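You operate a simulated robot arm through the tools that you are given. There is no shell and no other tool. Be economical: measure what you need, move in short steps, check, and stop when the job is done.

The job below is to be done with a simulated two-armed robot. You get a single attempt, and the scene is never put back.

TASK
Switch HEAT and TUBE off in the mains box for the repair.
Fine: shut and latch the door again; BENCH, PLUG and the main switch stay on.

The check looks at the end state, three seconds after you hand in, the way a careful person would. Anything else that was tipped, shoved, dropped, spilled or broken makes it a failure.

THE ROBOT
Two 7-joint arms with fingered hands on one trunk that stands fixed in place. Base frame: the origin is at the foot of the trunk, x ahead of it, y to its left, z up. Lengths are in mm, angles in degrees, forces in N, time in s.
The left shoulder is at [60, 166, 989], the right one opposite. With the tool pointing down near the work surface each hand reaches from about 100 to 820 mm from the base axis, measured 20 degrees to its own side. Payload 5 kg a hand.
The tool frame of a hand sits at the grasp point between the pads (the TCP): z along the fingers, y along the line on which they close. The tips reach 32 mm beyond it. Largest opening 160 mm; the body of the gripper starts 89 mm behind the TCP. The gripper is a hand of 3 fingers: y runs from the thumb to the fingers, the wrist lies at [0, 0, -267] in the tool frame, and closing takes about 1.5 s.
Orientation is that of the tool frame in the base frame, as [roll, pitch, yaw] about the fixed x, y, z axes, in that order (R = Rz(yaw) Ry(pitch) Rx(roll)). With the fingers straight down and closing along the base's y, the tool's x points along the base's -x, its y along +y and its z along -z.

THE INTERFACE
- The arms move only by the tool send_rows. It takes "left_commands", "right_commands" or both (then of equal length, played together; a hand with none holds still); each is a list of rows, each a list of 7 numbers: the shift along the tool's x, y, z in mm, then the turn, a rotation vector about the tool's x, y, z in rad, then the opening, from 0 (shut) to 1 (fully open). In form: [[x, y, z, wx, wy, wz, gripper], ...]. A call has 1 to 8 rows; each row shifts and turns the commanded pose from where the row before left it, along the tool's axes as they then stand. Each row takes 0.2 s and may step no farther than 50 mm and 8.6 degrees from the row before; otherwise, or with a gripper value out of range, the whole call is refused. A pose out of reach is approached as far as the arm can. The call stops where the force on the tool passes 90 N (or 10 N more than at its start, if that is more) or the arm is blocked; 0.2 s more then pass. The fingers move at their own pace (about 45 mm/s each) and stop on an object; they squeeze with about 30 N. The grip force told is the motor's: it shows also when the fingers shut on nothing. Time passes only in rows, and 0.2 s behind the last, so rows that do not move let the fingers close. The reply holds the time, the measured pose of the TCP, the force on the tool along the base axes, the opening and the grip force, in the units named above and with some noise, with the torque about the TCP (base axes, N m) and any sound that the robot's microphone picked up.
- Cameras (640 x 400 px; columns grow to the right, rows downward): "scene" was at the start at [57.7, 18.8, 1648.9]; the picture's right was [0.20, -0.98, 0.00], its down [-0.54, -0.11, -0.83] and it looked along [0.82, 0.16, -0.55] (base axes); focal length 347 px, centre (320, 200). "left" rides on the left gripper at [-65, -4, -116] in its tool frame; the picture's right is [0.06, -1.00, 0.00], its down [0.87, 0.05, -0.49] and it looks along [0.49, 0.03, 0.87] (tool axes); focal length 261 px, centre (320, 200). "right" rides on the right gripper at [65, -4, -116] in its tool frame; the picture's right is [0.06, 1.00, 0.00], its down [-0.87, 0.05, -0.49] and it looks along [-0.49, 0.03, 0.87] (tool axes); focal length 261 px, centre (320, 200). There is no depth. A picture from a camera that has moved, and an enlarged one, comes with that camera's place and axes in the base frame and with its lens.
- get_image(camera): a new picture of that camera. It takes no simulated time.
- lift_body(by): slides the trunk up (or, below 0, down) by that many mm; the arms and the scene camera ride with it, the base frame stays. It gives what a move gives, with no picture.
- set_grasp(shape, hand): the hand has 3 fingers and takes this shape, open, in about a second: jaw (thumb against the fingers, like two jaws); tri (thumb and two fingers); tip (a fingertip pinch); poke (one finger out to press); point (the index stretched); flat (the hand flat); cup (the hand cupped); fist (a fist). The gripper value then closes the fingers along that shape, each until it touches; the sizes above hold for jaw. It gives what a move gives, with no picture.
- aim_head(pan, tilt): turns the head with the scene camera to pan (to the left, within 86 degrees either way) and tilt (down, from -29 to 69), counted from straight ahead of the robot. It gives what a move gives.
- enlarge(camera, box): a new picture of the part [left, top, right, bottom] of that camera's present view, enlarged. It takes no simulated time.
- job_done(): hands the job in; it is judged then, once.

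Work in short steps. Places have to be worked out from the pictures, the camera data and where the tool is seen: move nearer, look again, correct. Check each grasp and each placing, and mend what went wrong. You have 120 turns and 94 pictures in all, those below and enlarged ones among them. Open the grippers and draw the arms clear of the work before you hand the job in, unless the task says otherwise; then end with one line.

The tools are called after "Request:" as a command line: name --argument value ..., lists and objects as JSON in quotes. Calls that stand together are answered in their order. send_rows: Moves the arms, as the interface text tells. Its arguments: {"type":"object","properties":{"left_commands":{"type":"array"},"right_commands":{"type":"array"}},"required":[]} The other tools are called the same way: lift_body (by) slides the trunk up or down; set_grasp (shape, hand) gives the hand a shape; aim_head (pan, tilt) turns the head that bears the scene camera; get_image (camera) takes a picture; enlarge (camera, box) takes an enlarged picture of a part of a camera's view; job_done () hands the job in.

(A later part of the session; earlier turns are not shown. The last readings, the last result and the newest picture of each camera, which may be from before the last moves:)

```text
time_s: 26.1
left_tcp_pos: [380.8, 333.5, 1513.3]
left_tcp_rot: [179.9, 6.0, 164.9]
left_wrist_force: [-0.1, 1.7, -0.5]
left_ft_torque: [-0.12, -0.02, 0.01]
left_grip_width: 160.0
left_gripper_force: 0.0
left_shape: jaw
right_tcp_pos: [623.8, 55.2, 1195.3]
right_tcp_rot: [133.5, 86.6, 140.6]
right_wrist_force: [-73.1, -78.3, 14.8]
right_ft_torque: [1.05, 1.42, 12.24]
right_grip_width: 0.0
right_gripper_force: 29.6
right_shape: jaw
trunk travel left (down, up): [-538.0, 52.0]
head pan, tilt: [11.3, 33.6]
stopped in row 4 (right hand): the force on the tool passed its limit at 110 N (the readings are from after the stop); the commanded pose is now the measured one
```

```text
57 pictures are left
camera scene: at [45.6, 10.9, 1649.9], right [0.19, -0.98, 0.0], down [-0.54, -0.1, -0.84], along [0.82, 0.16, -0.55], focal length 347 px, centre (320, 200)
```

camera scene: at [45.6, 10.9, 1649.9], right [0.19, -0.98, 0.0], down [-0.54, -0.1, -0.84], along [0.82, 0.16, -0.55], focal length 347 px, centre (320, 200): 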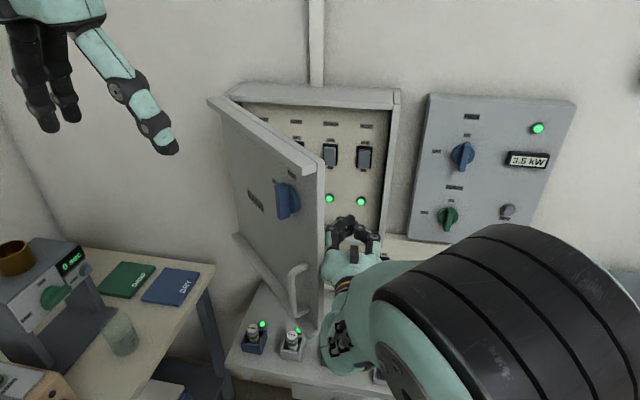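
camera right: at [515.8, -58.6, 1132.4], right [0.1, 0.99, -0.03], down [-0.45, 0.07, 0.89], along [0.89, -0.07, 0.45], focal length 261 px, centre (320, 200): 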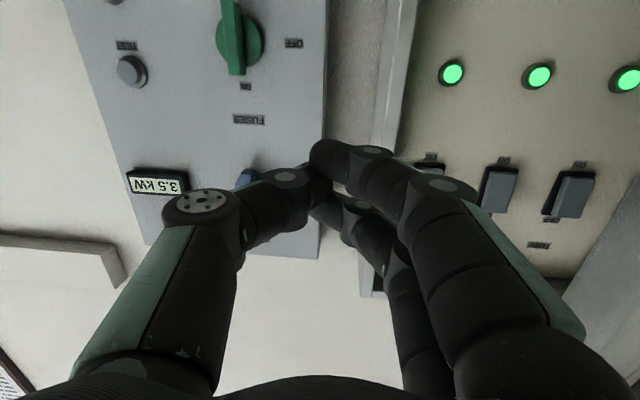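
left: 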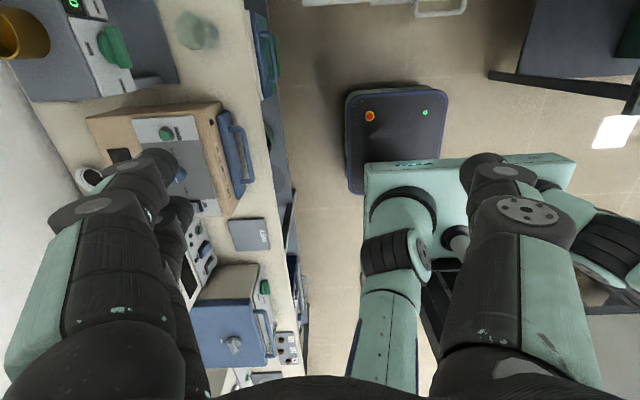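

The push went over the force limit, though the door reached about 48°. I ease off to the right and look.

Request:
send_rows --right_commands '[[0, -15, 0, 0, 0, 0, 0], [0, -10, 0, 0, 0, 0, 0]]'

Request:
get_image --camera "scene"

Request:
get_image --camera "right"

```text
time_s: 26.7
left_tcp_pos: [381.0, 328.4, 1513.9]
left_tcp_rot: [179.6, 6.0, 164.9]
left_wrist_force: [0.0, 0.4, 0.2]
left_ft_torque: [0.02, 0.02, 0.04]
left_grip_width: 160.0
left_gripper_force: 0.0
left_shape: jaw
right_tcp_pos: [622.6, 58.6, 1195.5]
right_tcp_rot: [133.2, 86.5, 140.9]
right_wrist_force: [-73.7, -76.1, 21.6]
right_ft_torque: [1.24, 2.29, 11.87]
right_grip_width: 0.0
right_gripper_force: 30.2
right_shape: jaw
right hand out of reach, approached as far as the arm can: row 1, 2
trunk travel left (down, up): [-538.0, 52.0]
head pan, tilt: [11.3, 33.6]
```

```text
56 pictures are left
camera scene: at [46.0, 6.1, 1649.6], right [0.19, -0.98, -0.01], down [-0.54, -0.1, -0.84], along [0.82, 0.16, -0.55], focal length 347 px, centre (320, 200)
```

scene: 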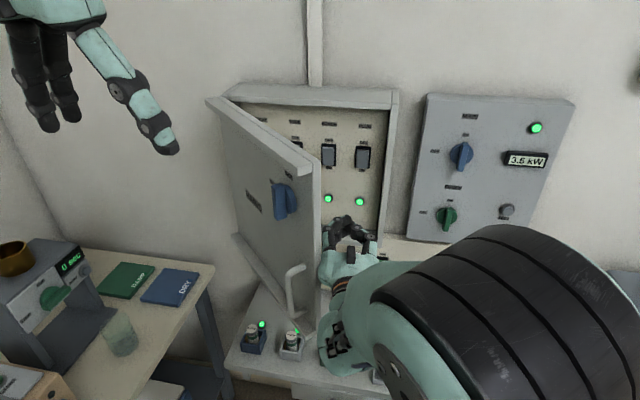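

```text
55 pictures are left
camera right: at [506.2, 41.6, 1134.4], right [-0.14, 0.99, -0.02], down [-0.45, -0.05, 0.89], along [0.88, 0.13, 0.46], focal length 261 px, centre (320, 200)
```

right: 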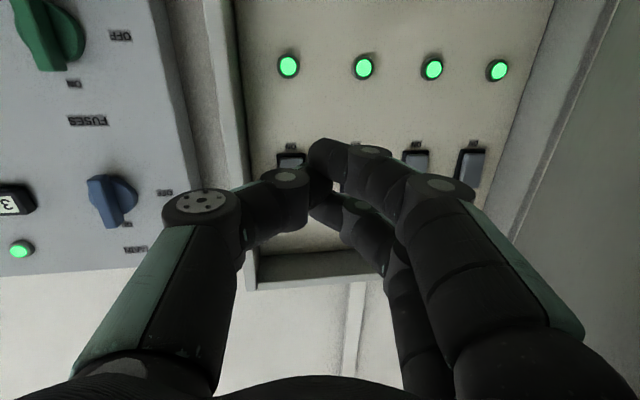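

The door's end face is jammed against the hand body, pushing along the door toward the hinge. I move forward and right so that the fingers, not the palm, touch the inner face.

Request:
send_rows --right_commands '[[0, -20, 10, 0, 0, 0, 0], [0, -30, 15, 0, 0, 0, 0], [0, -20, 15, 0, 0, 0, 0]]'

Request:
get_image --camera "scene"

```text
time_s: 27.5
left_tcp_pos: [379.2, 327.1, 1514.2]
left_tcp_rot: [179.7, 6.1, 164.8]
left_wrist_force: [-0.3, -0.6, -0.4]
left_ft_torque: [0.01, -0.02, 0.0]
left_grip_width: 160.1
left_gripper_force: 0.1
left_shape: jaw
right_tcp_pos: [622.0, 58.8, 1195.3]
right_tcp_rot: [133.9, 86.7, 141.6]
right_wrist_force: [-73.0, -76.4, 26.5]
right_ft_torque: [1.39, 2.71, 11.93]
right_grip_width: 0.1
right_gripper_force: 30.1
right_shape: jaw
right hand out of reach, approached as far as the arm can: row 1, 2, 3
trunk travel left (down, up): [-538.0, 52.0]
head pan, tilt: [11.3, 33.6]
```

```text
54 pictures are left
camera scene: at [45.7, 5.9, 1649.5], right [0.19, -0.98, -0.01], down [-0.54, -0.1, -0.84], along [0.82, 0.16, -0.55], focal length 347 px, centre (320, 200)
```

scene: 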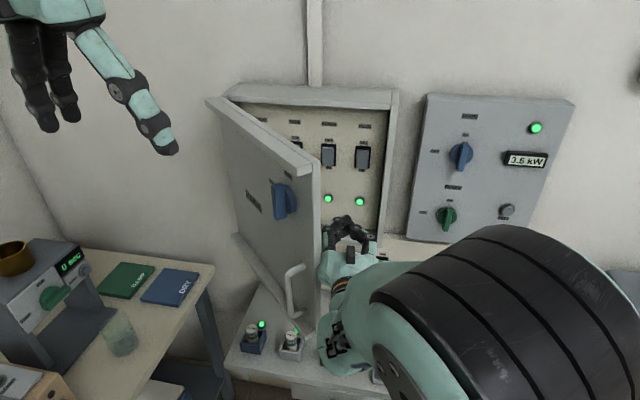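

The solver seems stuck at this pose. I undo the yaw while moving forward.

Request:
send_rows --right_commands '[[0, 0, 20, 0.1, 0, 0, 0], [0, -20, 20, 0.1, 0, 0, 0]]'

```text
time_s: 27.8
left_tcp_pos: [377.4, 332.2, 1513.0]
left_tcp_rot: [179.7, 6.2, 165.3]
left_wrist_force: [-0.3, 0.4, -0.1]
left_ft_torque: [-0.02, -0.03, 0.01]
left_grip_width: 160.2
left_gripper_force: 0.1
left_shape: jaw
right_tcp_pos: [623.9, 54.9, 1194.0]
right_tcp_rot: [132.6, 86.3, 139.0]
right_wrist_force: [-73.3, -76.5, 29.1]
right_ft_torque: [1.55, 3.02, 12.28]
right_grip_width: 0.0
right_gripper_force: 29.7
right_shape: jaw
trunk travel left (down, up): [-538.0, 52.0]
head pan, tilt: [11.3, 33.6]
stopped in row 1 (right hand): the force on the tool passed its limit at 149 N (the readings are from after the stop); the commanded pose is now the measured one
```

The contact line suggests the door's end is in front of the palm's left corner, so I retreat back and right.

Request:
send_rows --right_commands '[[0, 0, -20, 0, 0, 0, 0], [0, -10, -20, 0, 0, 0, 0], [0, -20, 0, 0, 0, 0, 0]]'

Request:
get_image --camera "right"

```text
time_s: 28.6
left_tcp_pos: [389.3, 343.8, 1505.9]
left_tcp_rot: [-179.7, 5.7, 165.3]
left_wrist_force: [0.3, 0.0, 0.3]
left_ft_torque: [-0.07, 0.04, -0.02]
left_grip_width: 160.1
left_gripper_force: 0.1
left_shape: jaw
right_tcp_pos: [594.8, 47.8, 1190.1]
right_tcp_rot: [147.5, 86.4, 154.7]
right_wrist_force: [-0.3, 0.2, -0.6]
right_ft_torque: [0.0, -0.01, -0.01]
right_grip_width: 0.0
right_gripper_force: 30.0
right_shape: jaw
right hand out of reach, approached as far as the arm can: row 3
trunk travel left (down, up): [-538.0, 52.0]
head pan, tilt: [11.3, 33.6]
```

```text
53 pictures are left
camera right: at [478.1, 30.5, 1131.5], right [-0.13, 0.99, -0.03], down [-0.45, -0.03, 0.89], along [0.89, 0.13, 0.45], focal length 261 px, centre (320, 200)
```

right: 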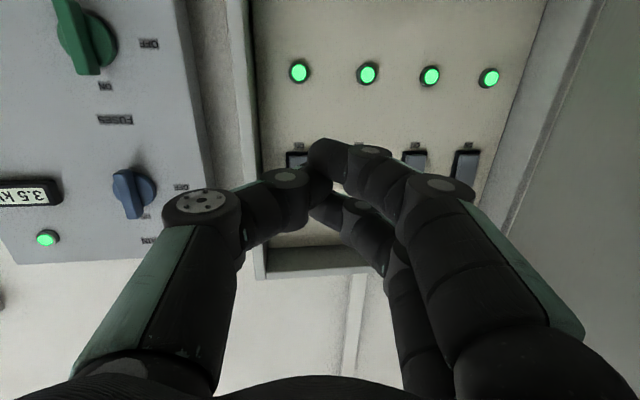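

I'm free again with zero force. I turn the hand to point left-forward while moving right and forward, so its side lies against the door's inner face.

Request:
send_rows --right_commands '[[0, -8, 10, -0.148, 0, 0, 0], [0, -10, 9, -0.148, 0, 0, 0], [0, -11, 7, -0.148, 0, 0, 0], [0, -12, 5, -0.148, 0, 0, 0]]'

Request:
get_image --camera "scene"

Request:
get_image --camera "right"

```text
time_s: 29.6
left_tcp_pos: [389.0, 340.9, 1507.9]
left_tcp_rot: [-179.8, 5.9, 165.3]
left_wrist_force: [-0.6, -0.7, 0.4]
left_ft_torque: [-0.01, 0.03, -0.01]
left_grip_width: 160.1
left_gripper_force: 0.1
left_shape: jaw
right_tcp_pos: [595.2, 45.2, 1191.3]
right_tcp_rot: [145.1, 86.4, 152.3]
right_wrist_force: [-0.6, -0.4, 0.6]
right_ft_torque: [0.01, 0.01, 0.01]
right_grip_width: 0.1
right_gripper_force: 29.9
right_shape: jaw
right hand out of reach, approached as far as the arm can: row 1, 2, 3, 4
trunk travel left (down, up): [-538.0, 52.0]
head pan, tilt: [11.3, 33.6]
```

```text
52 pictures are left
camera scene: at [57.7, 17.8, 1648.9], right [0.2, -0.98, 0.0], down [-0.54, -0.11, -0.83], along [0.82, 0.16, -0.55], focal length 347 px, centre (320, 200)
```

scene: 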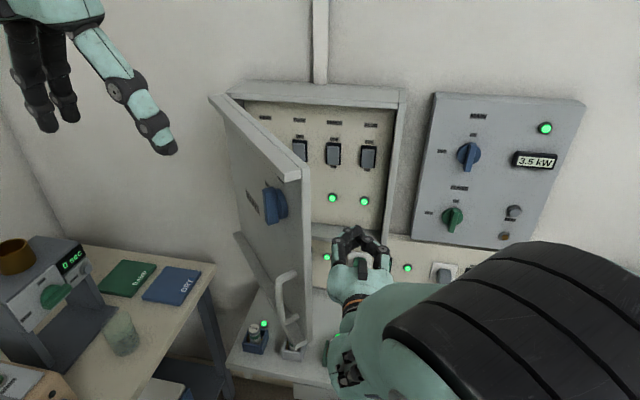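

```text
51 pictures are left
camera right: at [478.4, 28.5, 1132.0], right [-0.13, 0.99, -0.03], down [-0.45, -0.03, 0.89], along [0.89, 0.13, 0.45], focal length 261 px, centre (320, 200)
```

right: 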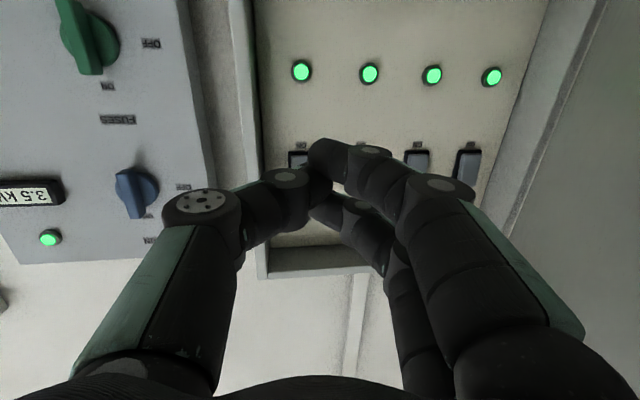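

The arm is at a joint limit with the elbow high. The earlier pose, rolled -90°, had the forearm coming in comfortably from the right. It also makes the hand narrow sideways, so I roll to it.

Request:
send_rows --right_commands '[[0, 0, 0, 0, 0, -0.148, 0], [0, 0, 0, 0, 0, -0.148, 0], [0, 0, 0, 0, 0, -0.148, 0], [0, 0, 0, 0, 0, -0.148, 0], [0, 0, 0, 0, 0, -0.148, 0], [0, 0, 0, 0, 0, -0.148, 0]]'

Request:
get_image --camera "scene"

```text
time_s: 31.0
left_tcp_pos: [387.5, 342.1, 1508.3]
left_tcp_rot: [-179.9, 5.8, 165.4]
left_wrist_force: [0.5, -0.5, -1.0]
left_ft_torque: [0.0, 0.02, -0.02]
left_grip_width: 160.1
left_gripper_force: 0.1
left_shape: jaw
right_tcp_pos: [594.0, 44.6, 1190.1]
right_tcp_rot: [-93.9, 41.0, -85.3]
right_wrist_force: [0.6, -1.0, 0.2]
right_ft_torque: [-0.05, 0.01, 0.0]
right_grip_width: 0.0
right_gripper_force: 30.1
right_shape: jaw
trunk travel left (down, up): [-538.0, 52.0]
head pan, tilt: [11.3, 33.6]
```

```text
50 pictures are left
camera scene: at [57.6, 18.1, 1648.9], right [0.2, -0.98, 0.0], down [-0.54, -0.11, -0.83], along [0.82, 0.16, -0.55], focal length 347 px, centre (320, 200)
```

scene: 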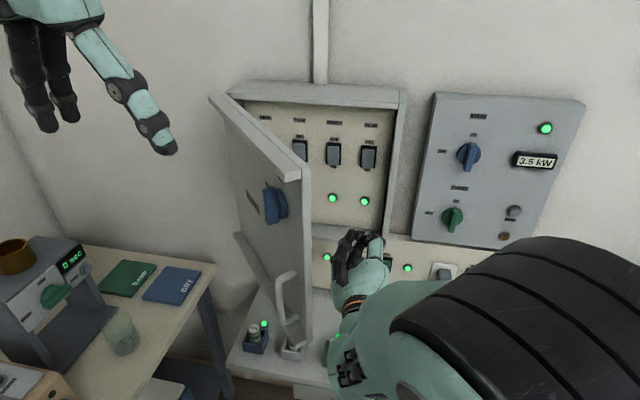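

The roll works, so I finish it, then yaw left. In this pose yaw is negative about tool y.

Request:
send_rows --right_commands '[[0, 0, 0, 0, 0, -0.148, 0], [0, 0, 0, 0, 0, -0.148, 0], [0, 0, 0, 0, 0, -0.148, 0], [0, 0, 0, 0, 0, -0.148, 0], [0, 0, 0, 0, 0, -0.13, 0], [10, 0, 10, 0, -0.12, 0, 0], [10, 0, 10, 0, -0.12, 0, 0], [10, 0, 10, 0, -0.12, 0, 0]]'

Request:
get_image --camera "scene"

Request:
get_image --camera "right"

```text
time_s: 32.8
left_tcp_pos: [388.0, 341.3, 1507.7]
left_tcp_rot: [-179.8, 5.8, 165.3]
left_wrist_force: [-0.1, -1.4, -0.3]
left_ft_torque: [-0.01, -0.03, -0.01]
left_grip_width: 160.1
left_gripper_force: 0.0
left_shape: jaw
right_tcp_pos: [593.5, 45.3, 1189.8]
right_tcp_rot: [-92.9, -0.1, -82.8]
right_wrist_force: [-0.4, 0.2, -0.6]
right_ft_torque: [0.01, 0.01, -0.03]
right_grip_width: 0.3
right_gripper_force: 29.7
right_shape: jaw
right hand out of reach, approached as far as the arm can: row 6, 7, 8
trunk travel left (down, up): [-538.0, 52.0]
head pan, tilt: [11.3, 33.6]
```

```text
49 pictures are left
camera scene: at [57.7, 18.0, 1648.9], right [0.2, -0.98, 0.0], down [-0.54, -0.11, -0.83], along [0.82, 0.16, -0.55], focal length 347 px, centre (320, 200)
```

scene: 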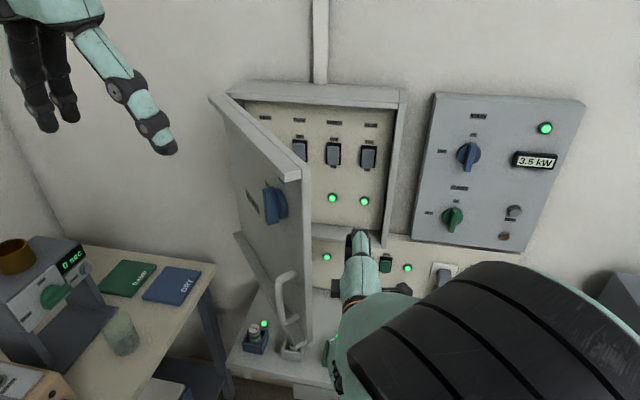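

```text
48 pictures are left
camera right: at [489.3, -33.9, 1199.7], right [-0.04, -0.07, -1.0], down [-0.6, 0.8, -0.03], along [0.8, 0.6, -0.08], focal length 261 px, centre (320, 200)
```

right: 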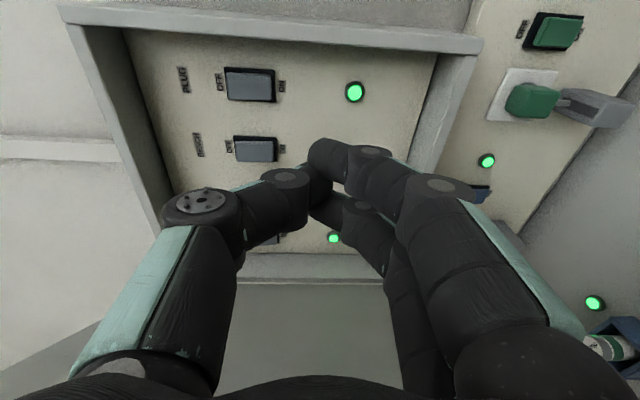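

Yawing and moving right at this depth are still blocked. I test plain forward and upward motion to free the arm.

Request:
send_rows --right_commands '[[0, -15, 20, 0, 0, 0, 0], [0, -15, 25, 0, 0, 0, 0], [0, -15, 25, 0, 0, 0, 0]]'

```text
time_s: 33.6
left_tcp_pos: [388.4, 341.1, 1507.9]
left_tcp_rot: [-179.7, 5.8, 165.4]
left_wrist_force: [0.5, 0.3, 0.0]
left_ft_torque: [-0.01, 0.03, -0.02]
left_grip_width: 159.9
left_gripper_force: 0.0
left_shape: jaw
right_tcp_pos: [666.6, 53.1, 1229.7]
right_tcp_rot: [-93.0, -0.2, -82.7]
right_wrist_force: [1.0, -0.8, -0.2]
right_ft_torque: [-0.03, -0.03, 0.01]
right_grip_width: 0.1
right_gripper_force: 30.0
right_shape: jaw
trunk travel left (down, up): [-538.0, 52.0]
head pan, tilt: [11.3, 33.6]
```

Forward works. Now I yaw left and move right from here.

Request:
send_rows --right_commands '[[10, 0, 0, 0, -0.12, 0, 0], [10, 0, -5, 0, -0.12, 0, 0], [10, 0, -5, 0, -0.12, 0, 0], [10, 0, -5, 0, -0.12, 0, 0]]'

Request:
get_image --camera "scene"

```text
time_s: 34.6
left_tcp_pos: [387.4, 341.5, 1509.4]
left_tcp_rot: [-179.8, 5.9, 165.3]
left_wrist_force: [0.4, -0.4, -0.5]
left_ft_torque: [0.0, 0.02, 0.02]
left_grip_width: 160.0
left_gripper_force: 0.1
left_shape: jaw
right_tcp_pos: [666.7, 53.6, 1230.1]
right_tcp_rot: [-92.8, -0.1, -82.7]
right_wrist_force: [-0.7, 0.4, 0.0]
right_ft_torque: [0.01, 0.0, 0.0]
right_grip_width: 0.0
right_gripper_force: 30.1
right_shape: jaw
right hand out of reach, approached as far as the arm can: row 1, 2, 3, 4
trunk travel left (down, up): [-538.0, 52.0]
head pan, tilt: [11.3, 33.6]
```

```text
47 pictures are left
camera scene: at [57.6, 18.0, 1648.9], right [0.2, -0.98, 0.0], down [-0.54, -0.11, -0.83], along [0.82, 0.16, -0.55], focal length 347 px, centre (320, 200)
```

scene: 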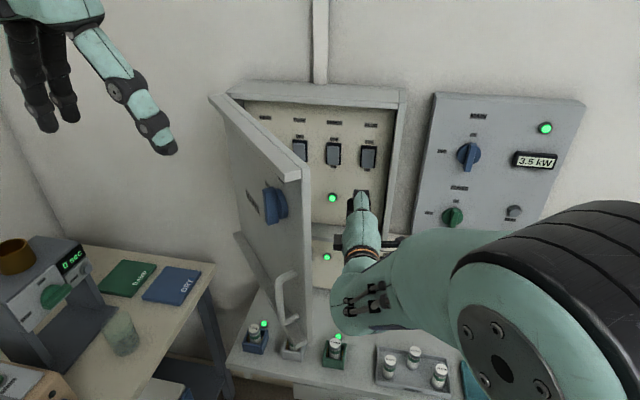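

I test a pure rightward move and then pure yaw to see which axis is limited.

Request:
send_rows --right_commands '[[20, 0, 0, 0, 0, 0, 0], [20, 0, 0, 0, 0, 0, 0]]'

Request:
send_rows --right_commands '[[0, 0, 0, 0, -0.1, 0, 0], [0, 0, 0, 0, -0.1, 0, 0]]'

```text
time_s: 35.2
left_tcp_pos: [388.4, 342.5, 1507.6]
left_tcp_rot: [-179.9, 5.9, 165.4]
left_wrist_force: [-0.1, -0.3, 0.2]
left_ft_torque: [0.01, -0.03, -0.03]
left_grip_width: 160.1
left_gripper_force: 0.1
left_shape: jaw
right_tcp_pos: [664.4, 44.0, 1239.2]
right_tcp_rot: [-93.0, -0.2, -82.7]
right_wrist_force: [0.7, 0.3, -0.3]
right_ft_torque: [0.01, -0.02, -0.03]
right_grip_width: 0.0
right_gripper_force: 29.9
right_shape: jaw
right hand out of reach, approached as far as the arm can: row 1, 2
trunk travel left (down, up): [-538.0, 52.0]
head pan, tilt: [11.3, 33.6]
```

```text
time_s: 35.8
left_tcp_pos: [388.3, 340.7, 1508.3]
left_tcp_rot: [-179.8, 5.8, 165.3]
left_wrist_force: [0.7, -0.7, 0.7]
left_ft_torque: [0.01, 0.03, 0.0]
left_grip_width: 160.1
left_gripper_force: 0.0
left_shape: jaw
right_tcp_pos: [666.0, 42.1, 1238.6]
right_tcp_rot: [-92.9, -0.2, -82.9]
right_wrist_force: [-0.1, -0.9, 0.6]
right_ft_torque: [0.01, 0.03, -0.02]
right_grip_width: 0.1
right_gripper_force: 29.9
right_shape: jaw
right hand out of reach, approached as far as the arm can: row 1, 2
trunk travel left (down, up): [-538.0, 52.0]
head pan, tilt: [11.3, 33.6]
```

A higher hand relieves the limit, since the early pose at z≈1322 was comfortable. I raise the hand and then try yaw.

Request:
send_rows --right_commands '[[0, -35, 0, 0, 0, 0, 0], [0, -35, 0, 0, 0, 0, 0], [10, 0, 0, 0, -0.08, 0, 0], [10, 0, 0, 0, -0.08, 0, 0], [10, 0, 0, 0, -0.08, 0, 0]]'

```text
time_s: 37.0
left_tcp_pos: [388.1, 341.1, 1509.5]
left_tcp_rot: [-179.9, 5.9, 165.2]
left_wrist_force: [2.1, 0.0, 0.0]
left_ft_torque: [0.01, -0.01, 0.01]
left_grip_width: 160.1
left_gripper_force: 0.2
left_shape: jaw
right_tcp_pos: [671.5, 31.6, 1309.2]
right_tcp_rot: [-92.9, 0.1, -78.2]
right_wrist_force: [-0.3, 0.0, 0.8]
right_ft_torque: [-0.01, 0.0, 0.01]
right_grip_width: 0.0
right_gripper_force: 29.8
right_shape: jaw
right hand out of reach, approached as far as the arm can: row 4, 5
trunk travel left (down, up): [-538.0, 52.0]
head pan, tilt: [11.3, 33.6]
```

I take an enlarged view inside the box to read the labels before deciding how much door opening is needed.

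Request:
enlarge --camera "scene" --box '[220, 90, 420, 250]'

Request:
get_image --camera "right"

```text
2.50 times, centred on (320, 170) of scene
camera zoom: at [58.1, 16.7, 1648.9], right [0.2, -0.98, 0.0], down [-0.54, -0.11, -0.83], along [0.82, 0.16, -0.55], focal length 868 px, centre (320, 275)
```

zoom: 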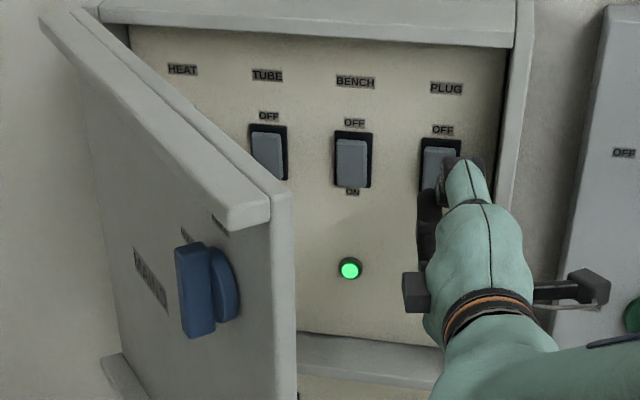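

```text
45 pictures are left
camera right: at [573.6, -56.0, 1319.5], right [-0.04, -0.07, -1.0], down [-0.66, 0.75, -0.03], along [0.75, 0.66, -0.08], focal length 261 px, centre (320, 200)
```

right: 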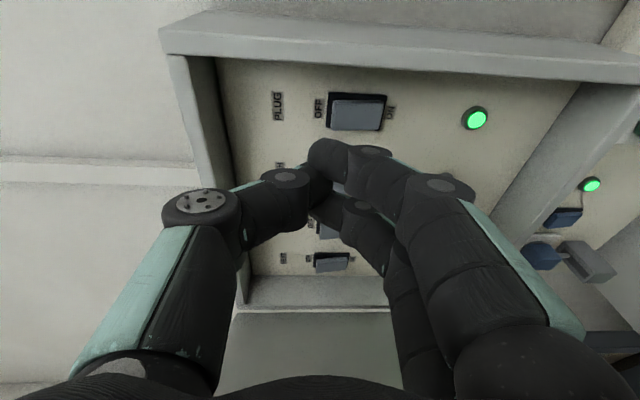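

Left to right the switches are HEAT, TUBE, BENCH and PLUG, with OFF at the top. The panel is at x≈835, z≈1268, with y≈307, 221, 136 and 50. The door must open wider for HEAT. The hand is now narrow sideways, so I move forward and sweep left slowly.

Request:
send_rows --right_commands '[[0, 20, 25, 0, 0, 0, 0], [0, 20, 25, 0, 0, 0, 0], [-25, 0, 0, 0, 0, 0, 0], [-25, 0, 0, 0, 0, 0, 0], [-25, 0, 0, 0, 0, 0, 0]]'

Request:
get_image --camera "scene"

```text
time_s: 38.2
left_tcp_pos: [386.8, 343.9, 1508.3]
left_tcp_rot: [-179.7, 5.8, 165.4]
left_wrist_force: [-0.4, 0.5, -0.1]
left_ft_torque: [-0.08, 0.0, -0.01]
left_grip_width: 160.0
left_gripper_force: 0.0
left_shape: jaw
right_tcp_pos: [670.2, 104.5, 1306.5]
right_tcp_rot: [-92.9, -0.1, -78.1]
right_wrist_force: [-0.1, 0.4, -0.8]
right_ft_torque: [0.02, -0.01, -0.04]
right_grip_width: 0.0
right_gripper_force: 30.1
right_shape: jaw
right hand out of reach, approached as far as the arm can: row 1, 2
trunk travel left (down, up): [-538.0, 52.0]
head pan, tilt: [11.3, 33.6]
```

```text
44 pictures are left
camera scene: at [57.4, 19.7, 1648.9], right [0.2, -0.98, 0.0], down [-0.54, -0.11, -0.83], along [0.82, 0.16, -0.55], focal length 347 px, centre (320, 200)
```

scene: 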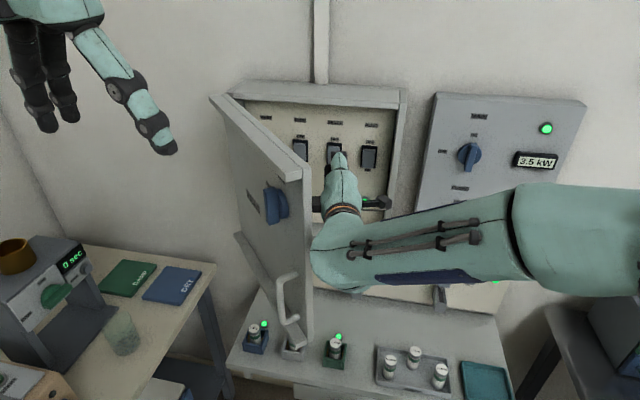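

Moving left works, and the arm is now in the comfortable shape. I go forward and slightly down, then continue left.

Request:
send_rows --right_commands '[[0, 10, 20, 0, 0, 0, 0], [0, 10, 20, 0, 0, 0, 0], [-20, 0, 0, 0, 0, 0, 0], [-20, 0, 0, 0, 0, 0, 0], [-20, 0, 0, 0, 0, 0, 0]]'

Request:
get_image --camera "scene"

```text
time_s: 39.4
left_tcp_pos: [380.5, 337.5, 1511.1]
left_tcp_rot: [179.8, 6.1, 165.5]
left_wrist_force: [0.4, 0.6, -0.3]
left_ft_torque: [-0.06, -0.02, -0.01]
left_grip_width: 160.1
left_gripper_force: 0.0
left_shape: jaw
right_tcp_pos: [688.2, 168.1, 1283.6]
right_tcp_rot: [-93.0, -0.1, -77.9]
right_wrist_force: [-0.5, 0.7, 0.4]
right_ft_torque: [0.0, 0.02, -0.07]
right_grip_width: 0.0
right_gripper_force: 30.0
right_shape: jaw
trunk travel left (down, up): [-538.0, 52.0]
head pan, tilt: [11.3, 33.6]
```

```text
43 pictures are left
camera scene: at [49.1, 12.8, 1648.7], right [0.19, -0.98, 0.0], down [-0.54, -0.1, -0.84], along [0.82, 0.16, -0.55], focal length 347 px, centre (320, 200)
```

scene: 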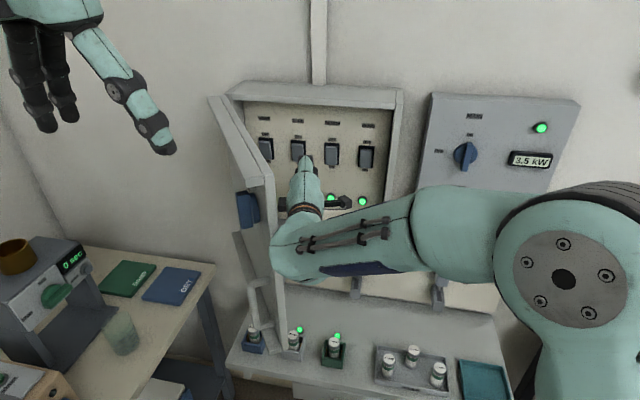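

The forearm has swung the door to about 72° and all four switches show, but the robot leans slightly from contact. I yaw the hand left to take the wrist off the door.

Request:
send_rows --right_commands '[[0, 0, 5, 0, -0.08, 0, 0], [0, 0, 5, 0, -0.08, 0, 0], [0, 0, 0, 0, -0.08, 0, 0]]'

Request:
get_image --camera "scene"

```text
time_s: 40.2
left_tcp_pos: [387.2, 342.6, 1507.4]
left_tcp_rot: [-179.9, 5.8, 165.4]
left_wrist_force: [0.1, -0.4, 0.5]
left_ft_torque: [0.01, 0.0, 0.0]
left_grip_width: 159.9
left_gripper_force: 0.0
left_shape: jaw
right_tcp_pos: [706.0, 168.7, 1293.7]
right_tcp_rot: [-93.1, 0.5, -69.2]
right_wrist_force: [-0.9, 1.0, 0.2]
right_ft_torque: [0.03, 0.0, 0.0]
right_grip_width: 0.0
right_gripper_force: 30.7
right_shape: jaw
right hand out of reach, approached as far as the arm can: row 2, 3
trunk travel left (down, up): [-538.0, 52.0]
head pan, tilt: [11.3, 33.6]
```

```text
42 pictures are left
camera scene: at [57.5, 18.1, 1649.0], right [0.2, -0.98, 0.0], down [-0.54, -0.11, -0.83], along [0.82, 0.16, -0.55], focal length 347 px, centre (320, 200)
```

scene: 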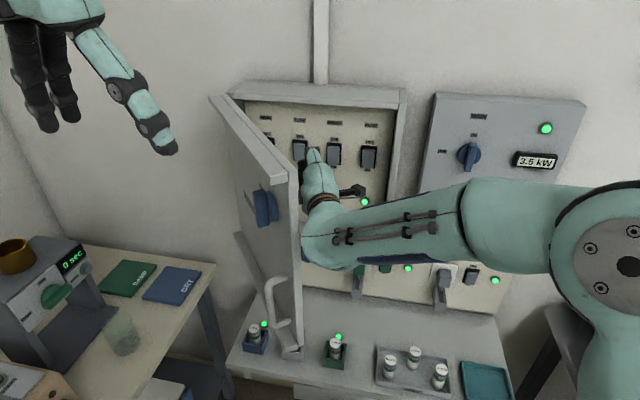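

The robot is upright again and the door is at about 63°. I keep pushing left slowly with the yawed hand.

Request:
send_rows --right_commands '[[-16, 5, 5, 0, 0, 0, 0], [-16, 5, 5, 0, 0, 0, 0], [-16, 5, 5, 0, 0, 0, 0], [-16, 0, 5, 0, 0, 0, 0], [-16, 0, 5, 0, 0, 0, 0], [-16, 0, 5, 0, 0, 0, 0]]'

Request:
get_image --camera "scene"

```text
time_s: 41.6
left_tcp_pos: [387.2, 342.9, 1508.3]
left_tcp_rot: [-179.9, 5.8, 165.4]
left_wrist_force: [-1.1, 0.5, 0.0]
left_ft_torque: [0.04, -0.08, 0.02]
left_grip_width: 160.1
left_gripper_force: 0.0
left_shape: jaw
right_tcp_pos: [697.1, 268.7, 1279.0]
right_tcp_rot: [-93.1, 0.5, -69.1]
right_wrist_force: [0.6, 0.6, 0.4]
right_ft_torque: [0.02, 0.02, 0.02]
right_grip_width: 0.7
right_gripper_force: 30.1
right_shape: jaw
trunk travel left (down, up): [-538.0, 52.0]
head pan, tilt: [11.3, 33.6]
```

```text
41 pictures are left
camera scene: at [56.3, 17.5, 1648.9], right [0.2, -0.98, 0.0], down [-0.54, -0.11, -0.83], along [0.82, 0.16, -0.55], focal length 347 px, centre (320, 200)
```

scene: 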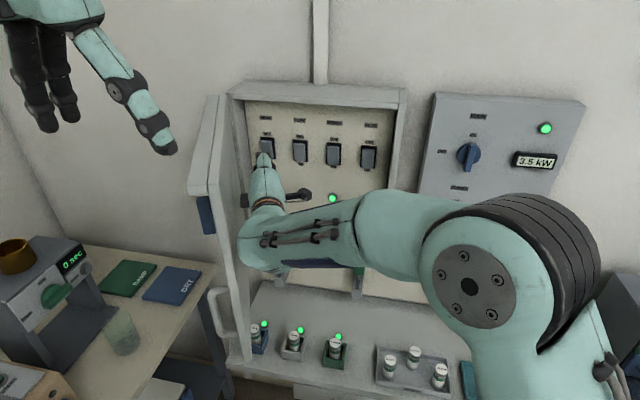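

The door is now nearly at 90° and the fingers are in front of HEAT. I inspect the switches closely.

Request:
enlarge --camera "scene" --box '[240, 100, 400, 200]'

Request:
get_image --camera "right"

```text
4.00 times, centred on (320, 150) of scene
camera zoom: at [56.3, 17.5, 1648.9], right [0.2, -0.98, 0.0], down [-0.54, -0.11, -0.83], along [0.82, 0.16, -0.55], focal length 1390 px, centre (320, 400)
```

zoom: 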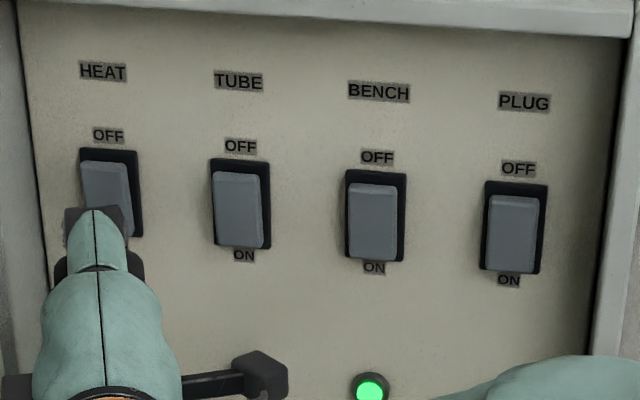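

```text
39 pictures are left
camera right: at [613.7, 167.1, 1286.9], right [-0.03, -0.07, -1.0], down [-0.77, 0.64, -0.02], along [0.64, 0.77, -0.07], focal length 261 px, centre (320, 200)
```

right: 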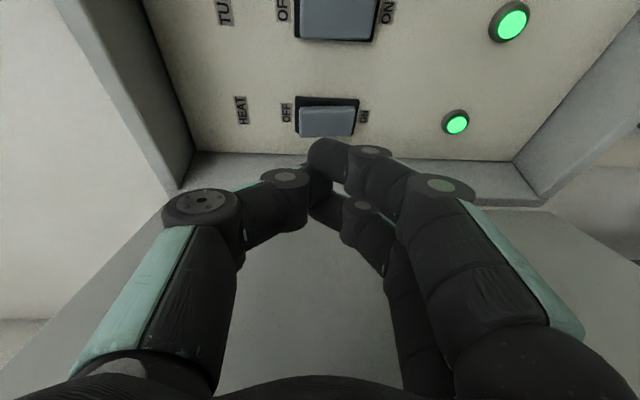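

I zoom in on the rockers to see which half stands out.

Request:
enlarge --camera "right" --box '[220, 0, 420, 150]'

Request:
enlarge --camera "scene" --box '[285, 130, 345, 170]'

```text
2.67 times, centred on (320, 75) of right
camera zoom: at [613.7, 167.1, 1286.9], right [-0.03, -0.07, -1.0], down [-0.77, 0.64, -0.02], along [0.64, 0.77, -0.07], focal length 695 px, centre (320, 533)
```

zoom: 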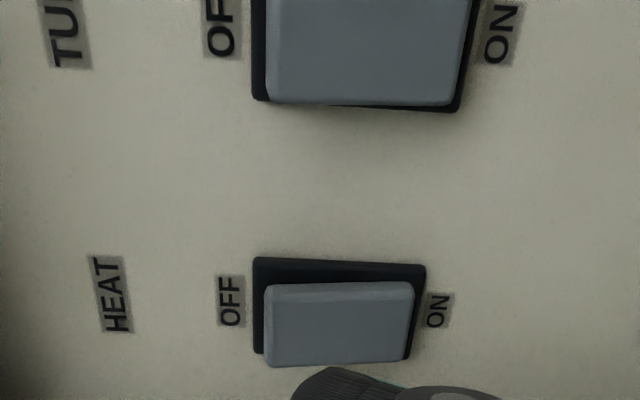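

```text
10.00 times, centred on (315, 150) of scene
camera zoom: at [56.3, 17.5, 1648.9], right [0.2, -0.98, 0.0], down [-0.54, -0.11, -0.83], along [0.82, 0.16, -0.55], focal length 3474 px, centre (370, 700)
```

zoom: 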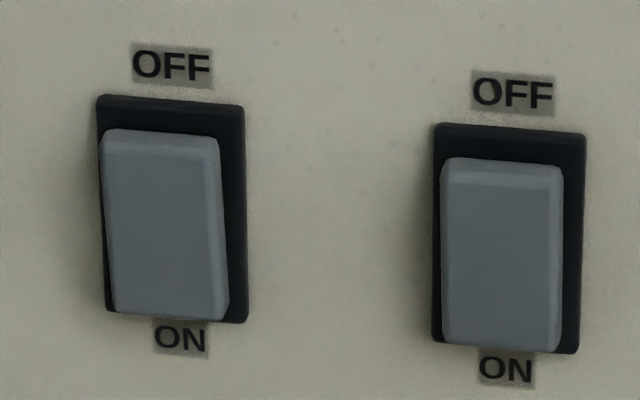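

The OFF (top) half stands out on each rocker, so I press the top halves in. HEAT's top is around [825, 308, 1286]. I align and approach to just short of it.

Request:
send_rows --right_commands '[[9, -17, 10, 0, 0, 0, 0], [0, 0, 25, 0, 0, 0, 0], [0, 0, 25, 0, 0, 0, 0], [0, 0, 15, 0, 0, 0, 0]]'

Request:
enlarge --camera "scene" --box '[220, 90, 420, 220]'

Request:
get_image --camera "right"

```text
time_s: 42.6
left_tcp_pos: [388.8, 341.8, 1509.1]
left_tcp_rot: [-180.0, 5.8, 165.4]
left_wrist_force: [-0.7, 0.6, -1.0]
left_ft_torque: [0.02, 0.04, 0.0]
left_grip_width: 159.8
left_gripper_force: 0.0
left_shape: jaw
right_tcp_pos: [773.5, 288.8, 1290.7]
right_tcp_rot: [-93.0, 0.6, -69.1]
right_wrist_force: [0.0, 0.3, -0.9]
right_ft_torque: [0.01, 0.0, 0.0]
right_grip_width: 0.1
right_gripper_force: 29.8
right_shape: jaw
trunk travel left (down, up): [-538.0, 52.0]
head pan, tilt: [11.3, 33.6]
```

```text
3.08 times, centred on (320, 155) of scene
camera zoom: at [58.1, 17.9, 1648.9], right [0.2, -0.98, 0.0], down [-0.54, -0.11, -0.83], along [0.82, 0.16, -0.55], focal length 1069 px, centre (320, 338)
```

zoom: 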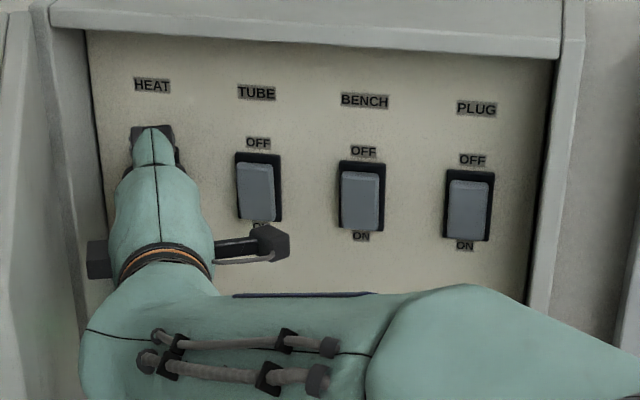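

```text
35 pictures are left
camera right: at [690.2, 187.4, 1299.6], right [-0.03, -0.07, -1.0], down [-0.77, 0.64, -0.02], along [0.64, 0.77, -0.07], focal length 261 px, centre (320, 200)
```

right: 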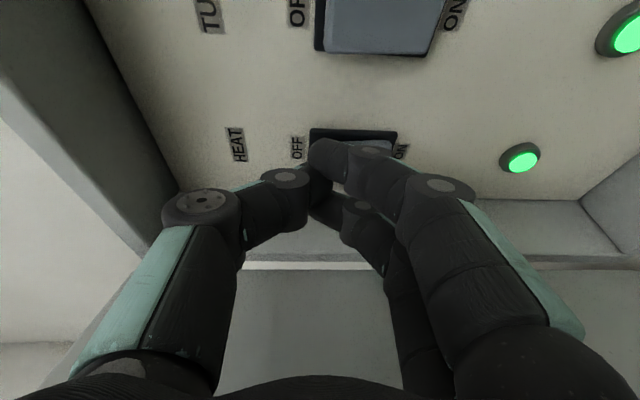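

The tips face HEAT's top half. I press forward gradually.

Request:
send_rows --right_commands '[[0, 0, 12, 0, 0, 0, 0], [0, 0, 5, 0, 0, 0, 0], [0, 0, 4, 0, 0, 0, 0]]'

Request:
get_image --camera "right"

```text
time_s: 43.4
left_tcp_pos: [386.0, 340.5, 1507.9]
left_tcp_rot: [-179.8, 5.9, 165.4]
left_wrist_force: [0.5, 0.3, 0.3]
left_ft_torque: [-0.01, 0.0, 0.0]
left_grip_width: 160.1
left_gripper_force: 0.0
left_shape: jaw
right_tcp_pos: [790.1, 297.0, 1289.8]
right_tcp_rot: [-93.0, 0.6, -69.1]
right_wrist_force: [-15.7, -9.0, -2.9]
right_ft_torque: [-0.03, 0.13, -0.34]
right_grip_width: 0.0
right_gripper_force: 30.0
right_shape: jaw
trunk travel left (down, up): [-538.0, 52.0]
head pan, tilt: [11.3, 33.6]
```

```text
34 pictures are left
camera right: at [706.3, 194.0, 1299.0], right [-0.03, -0.07, -1.0], down [-0.77, 0.64, -0.02], along [0.64, 0.77, -0.07], focal length 261 px, centre (320, 200)
```

right: 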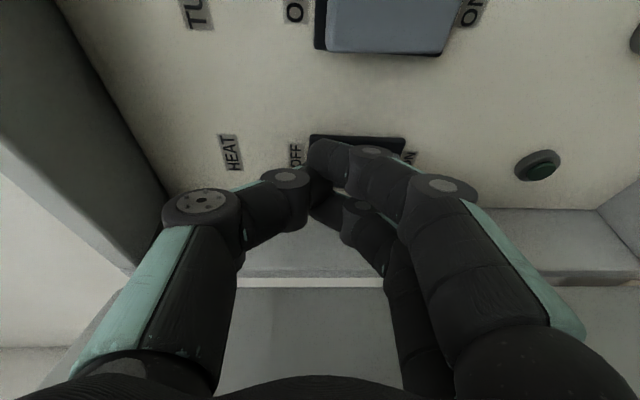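

The HEAT lamp went dark with 16 N felt. I back off and shift 86 mm right to TUBE.

Request:
send_rows --right_commands '[[0, 0, -30, 0, 0, 0, 0], [27, 0, -10, 0, 0, 0, 0], [27, 0, -10, 0, 0, 0, 0], [27, 0, -10, 0, 0, 0, 0]]'

Request:
get_image --camera "right"

Request:
get_image --camera "scene"

```text
time_s: 44.4
left_tcp_pos: [389.4, 340.3, 1508.5]
left_tcp_rot: [-179.9, 5.7, 165.3]
left_wrist_force: [0.8, -0.3, -0.2]
left_ft_torque: [0.06, 0.01, -0.01]
left_grip_width: 159.8
left_gripper_force: 0.1
left_shape: jaw
right_tcp_pos: [764.5, 194.2, 1289.9]
right_tcp_rot: [-93.0, 0.6, -69.2]
right_wrist_force: [0.3, -0.5, -1.0]
right_ft_torque: [0.01, 0.0, -0.02]
right_grip_width: 0.0
right_gripper_force: 29.8
right_shape: jaw
trunk travel left (down, up): [-538.0, 52.0]
head pan, tilt: [11.3, 33.6]
```

```text
33 pictures are left
camera right: at [681.5, 92.9, 1300.4], right [-0.03, -0.07, -1.0], down [-0.77, 0.64, -0.02], along [0.64, 0.77, -0.07], focal length 261 px, centre (320, 200)
```

right: 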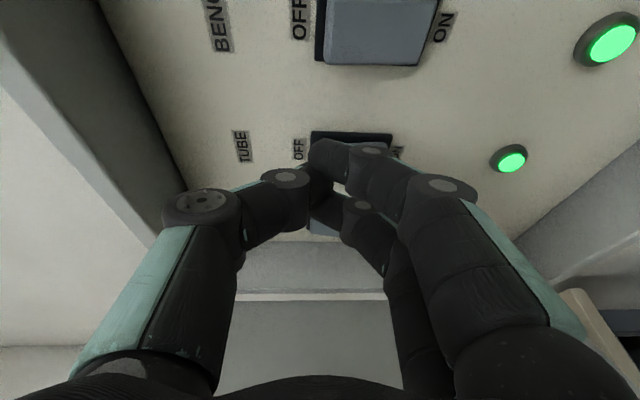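

```text
32 pictures are left
camera scene: at [58.2, 16.4, 1648.9], right [0.2, -0.98, 0.0], down [-0.54, -0.11, -0.83], along [0.82, 0.16, -0.55], focal length 347 px, centre (320, 200)
```

scene: 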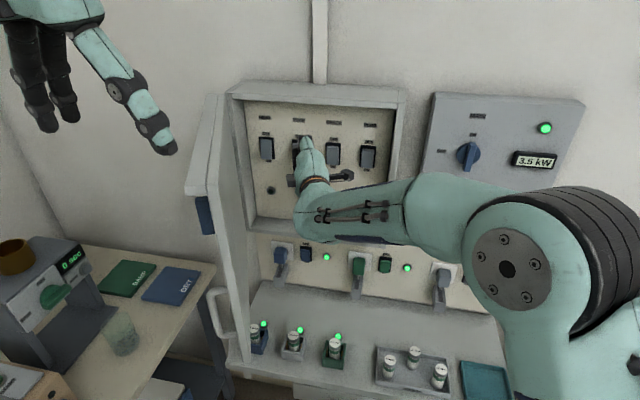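

The same alignment shows at TUBE. I press its top half.

Request:
send_rows --right_commands '[[-4, 0, 12, 0, 0, 0, 0], [0, 0, 8, 0, 0, 0, 0], [0, 0, 5, 0, 0, 0, 0], [0, 0, 4, 0, 0, 0, 0]]'

Request:
get_image --camera "right"

```text
time_s: 45.4
left_tcp_pos: [386.8, 340.8, 1508.4]
left_tcp_rot: [-179.9, 5.9, 165.5]
left_wrist_force: [-0.3, 0.2, 0.1]
left_ft_torque: [0.06, 0.04, -0.01]
left_grip_width: 159.8
left_gripper_force: 0.0
left_shape: jaw
right_tcp_pos: [789.1, 211.1, 1289.4]
right_tcp_rot: [-93.0, 0.5, -69.1]
right_wrist_force: [-13.8, -6.9, -2.3]
right_ft_torque: [-0.04, 0.08, -0.26]
right_grip_width: 0.0
right_gripper_force: 30.3
right_shape: jaw
trunk travel left (down, up): [-538.0, 52.0]
head pan, tilt: [11.3, 33.6]
```

```text
31 pictures are left
camera right: at [705.6, 109.5, 1298.5], right [-0.03, -0.07, -1.0], down [-0.77, 0.64, -0.02], along [0.64, 0.77, -0.07], focal length 261 px, centre (320, 200)
```

right: 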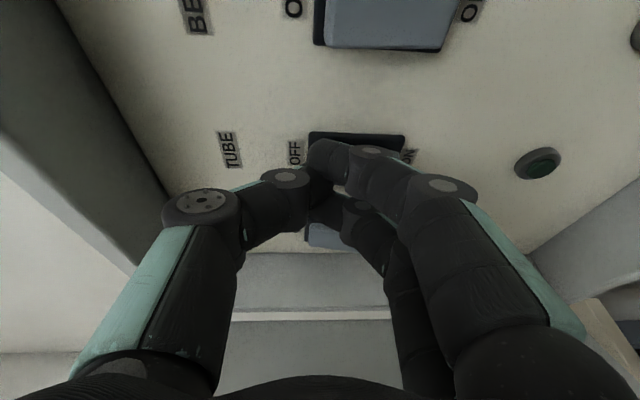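

The TUBE lamp is dark too. I back out 80 mm and verify all four switches.

Request:
send_rows --right_commands '[[0, 0, -30, 0, 0, 0, 0], [0, 0, -30, 0, 0, 0, 0], [0, 0, -25, 0, 0, 0, 0]]'

Request:
enlarge --camera "scene" --box '[180, 80, 420, 240]'

Request:
get_image --camera "scene"

```text
time_s: 46.2
left_tcp_pos: [388.0, 340.6, 1507.9]
left_tcp_rot: [-179.9, 5.9, 165.4]
left_wrist_force: [-0.6, -0.9, 0.0]
left_ft_torque: [0.05, -0.02, 0.02]
left_grip_width: 160.0
left_gripper_force: 0.0
left_shape: jaw
right_tcp_pos: [711.6, 180.6, 1294.8]
right_tcp_rot: [-93.0, 0.6, -69.1]
right_wrist_force: [-0.5, 0.1, -0.3]
right_ft_torque: [0.02, 0.0, 0.01]
right_grip_width: 0.0
right_gripper_force: 30.1
right_shape: jaw
trunk travel left (down, up): [-538.0, 52.0]
head pan, tilt: [11.3, 33.6]
```

```text
2.50 times, centred on (300, 160) of scene
camera zoom: at [56.8, 17.1, 1648.9], right [0.2, -0.98, 0.0], down [-0.54, -0.11, -0.83], along [0.82, 0.16, -0.55], focal length 868 px, centre (370, 300)
```

zoom: 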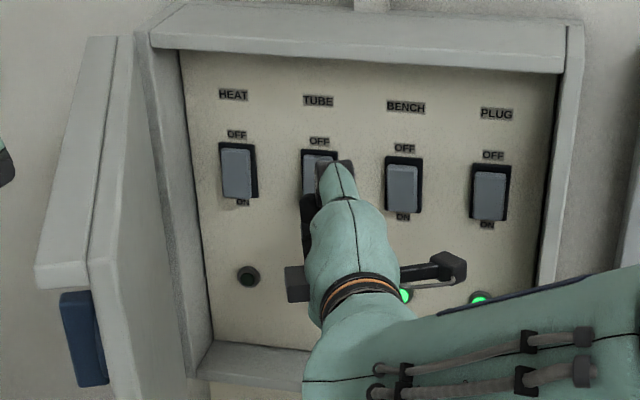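

```text
29 pictures are left
camera scene: at [56.8, 17.1, 1648.9], right [0.2, -0.98, 0.0], down [-0.54, -0.11, -0.83], along [0.82, 0.16, -0.55], focal length 347 px, centre (320, 200)
```

scene: 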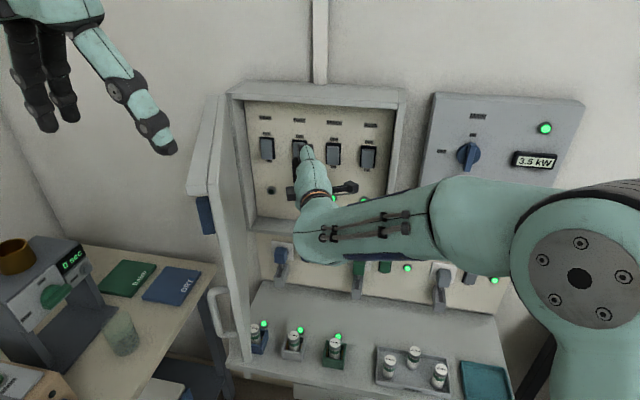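

HEAT is flush at OFF, TUBE's lamp is dark, and BENCH and PLUG are lit. Now I take the right hand out to the right, straightening its yaw, so the door can swing shut.

Request:
send_rows --right_commands '[[28, -3, -15, 0, 0.056, 0, 0], [28.5, -3, -14, 0, 0.056, 0, 0], [29, -3, -13, 0, 0.056, 0, 0], [29.4, -3, -11, 0, 0.056, 0, 0], [29.7, -3, -9, 0, 0.056, 0, 0], [29.9, -3, -6, 0, 0.056, 0, 0], [30, -3, -3, 0, 0.056, 0, 0], [30, -3, 0, 0, 0.056, 0, 0]]'

Request:
get_image --camera "scene"

```text
time_s: 48.0
left_tcp_pos: [387.6, 340.4, 1509.3]
left_tcp_rot: [-179.9, 5.8, 165.3]
left_wrist_force: [0.3, 0.0, 1.0]
left_ft_torque: [-0.02, -0.01, 0.0]
left_grip_width: 159.9
left_gripper_force: 0.0
left_shape: jaw
right_tcp_pos: [684.2, -64.3, 1322.6]
right_tcp_rot: [-93.0, -0.8, -94.7]
right_wrist_force: [-0.1, 0.0, -1.0]
right_ft_torque: [0.01, -0.01, 0.0]
right_grip_width: 0.3
right_gripper_force: 30.0
right_shape: jaw
trunk travel left (down, up): [-538.0, 52.0]
head pan, tilt: [11.3, 33.6]
```

```text
28 pictures are left
camera scene: at [57.7, 17.1, 1648.9], right [0.2, -0.98, 0.0], down [-0.54, -0.11, -0.83], along [0.82, 0.16, -0.55], focal length 347 px, centre (320, 200)
```

scene: 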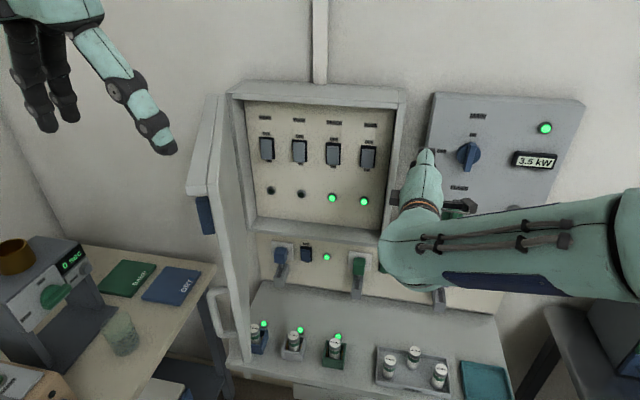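

The lamps confirm that only HEAT and TUBE are off. I pull the right hand slightly back and right, and bring the left hand back, out and down to the outside of the open door.

Request:
send_rows --right_commands '[[10, 0, -20, 0, 0, 0, 0], [10, 0, -20, 0, 0, 0, 0], [10, 0, -20, 0, 0, 0, 0], [0, 0, 0, 0, 0, 0, 0], [0, 0, 0, 0, 0, 0, 0], [0, 0, 0, 0, 0, 0, 0]]' --left_commands '[[29, -8, -3, 0, 0.05, -0.13, 1], [29, -8, 5, 0, 0.05, -0.13, 0.5], [0, 33, 20, 0, 0, 0, 0], [0, 33, 20, 0, 0, 0, 0], [0, 33, 20, 0, 0, 0, 0], [0, 33, 20, 0, 0, 0, 0]]'

Request:
get_image --camera "scene"

```text
time_s: 49.4
left_tcp_pos: [376.4, 453.2, 1402.4]
left_tcp_rot: [-179.1, -0.1, -179.7]
left_wrist_force: [-0.6, 0.1, 0.2]
left_ft_torque: [-0.04, -0.02, -0.01]
left_grip_width: 55.4
left_gripper_force: 0.0
left_shape: jaw
left hand out of reach, approached as far as the arm can: row 1, 2
right_tcp_pos: [618.9, -86.7, 1325.0]
right_tcp_rot: [-93.0, -0.9, -94.8]
right_wrist_force: [0.2, -0.2, 0.3]
right_ft_torque: [-0.07, -0.02, 0.01]
right_grip_width: 0.0
right_gripper_force: 30.9
right_shape: jaw
trunk travel left (down, up): [-538.0, 52.0]
head pan, tilt: [11.3, 33.6]
```

```text
27 pictures are left
camera scene: at [57.9, 18.6, 1648.9], right [0.2, -0.98, 0.0], down [-0.54, -0.11, -0.83], along [0.82, 0.16, -0.55], focal length 347 px, centre (320, 200)
```

scene: 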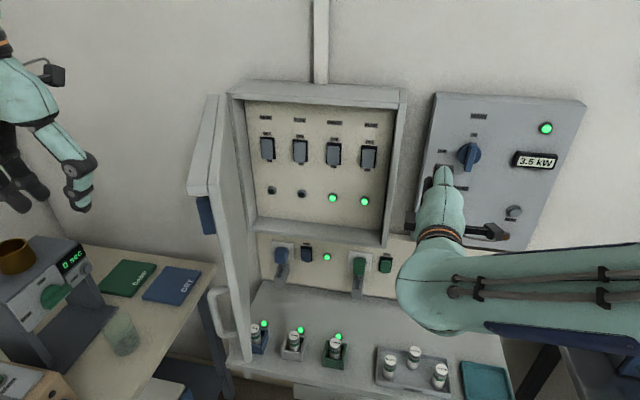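

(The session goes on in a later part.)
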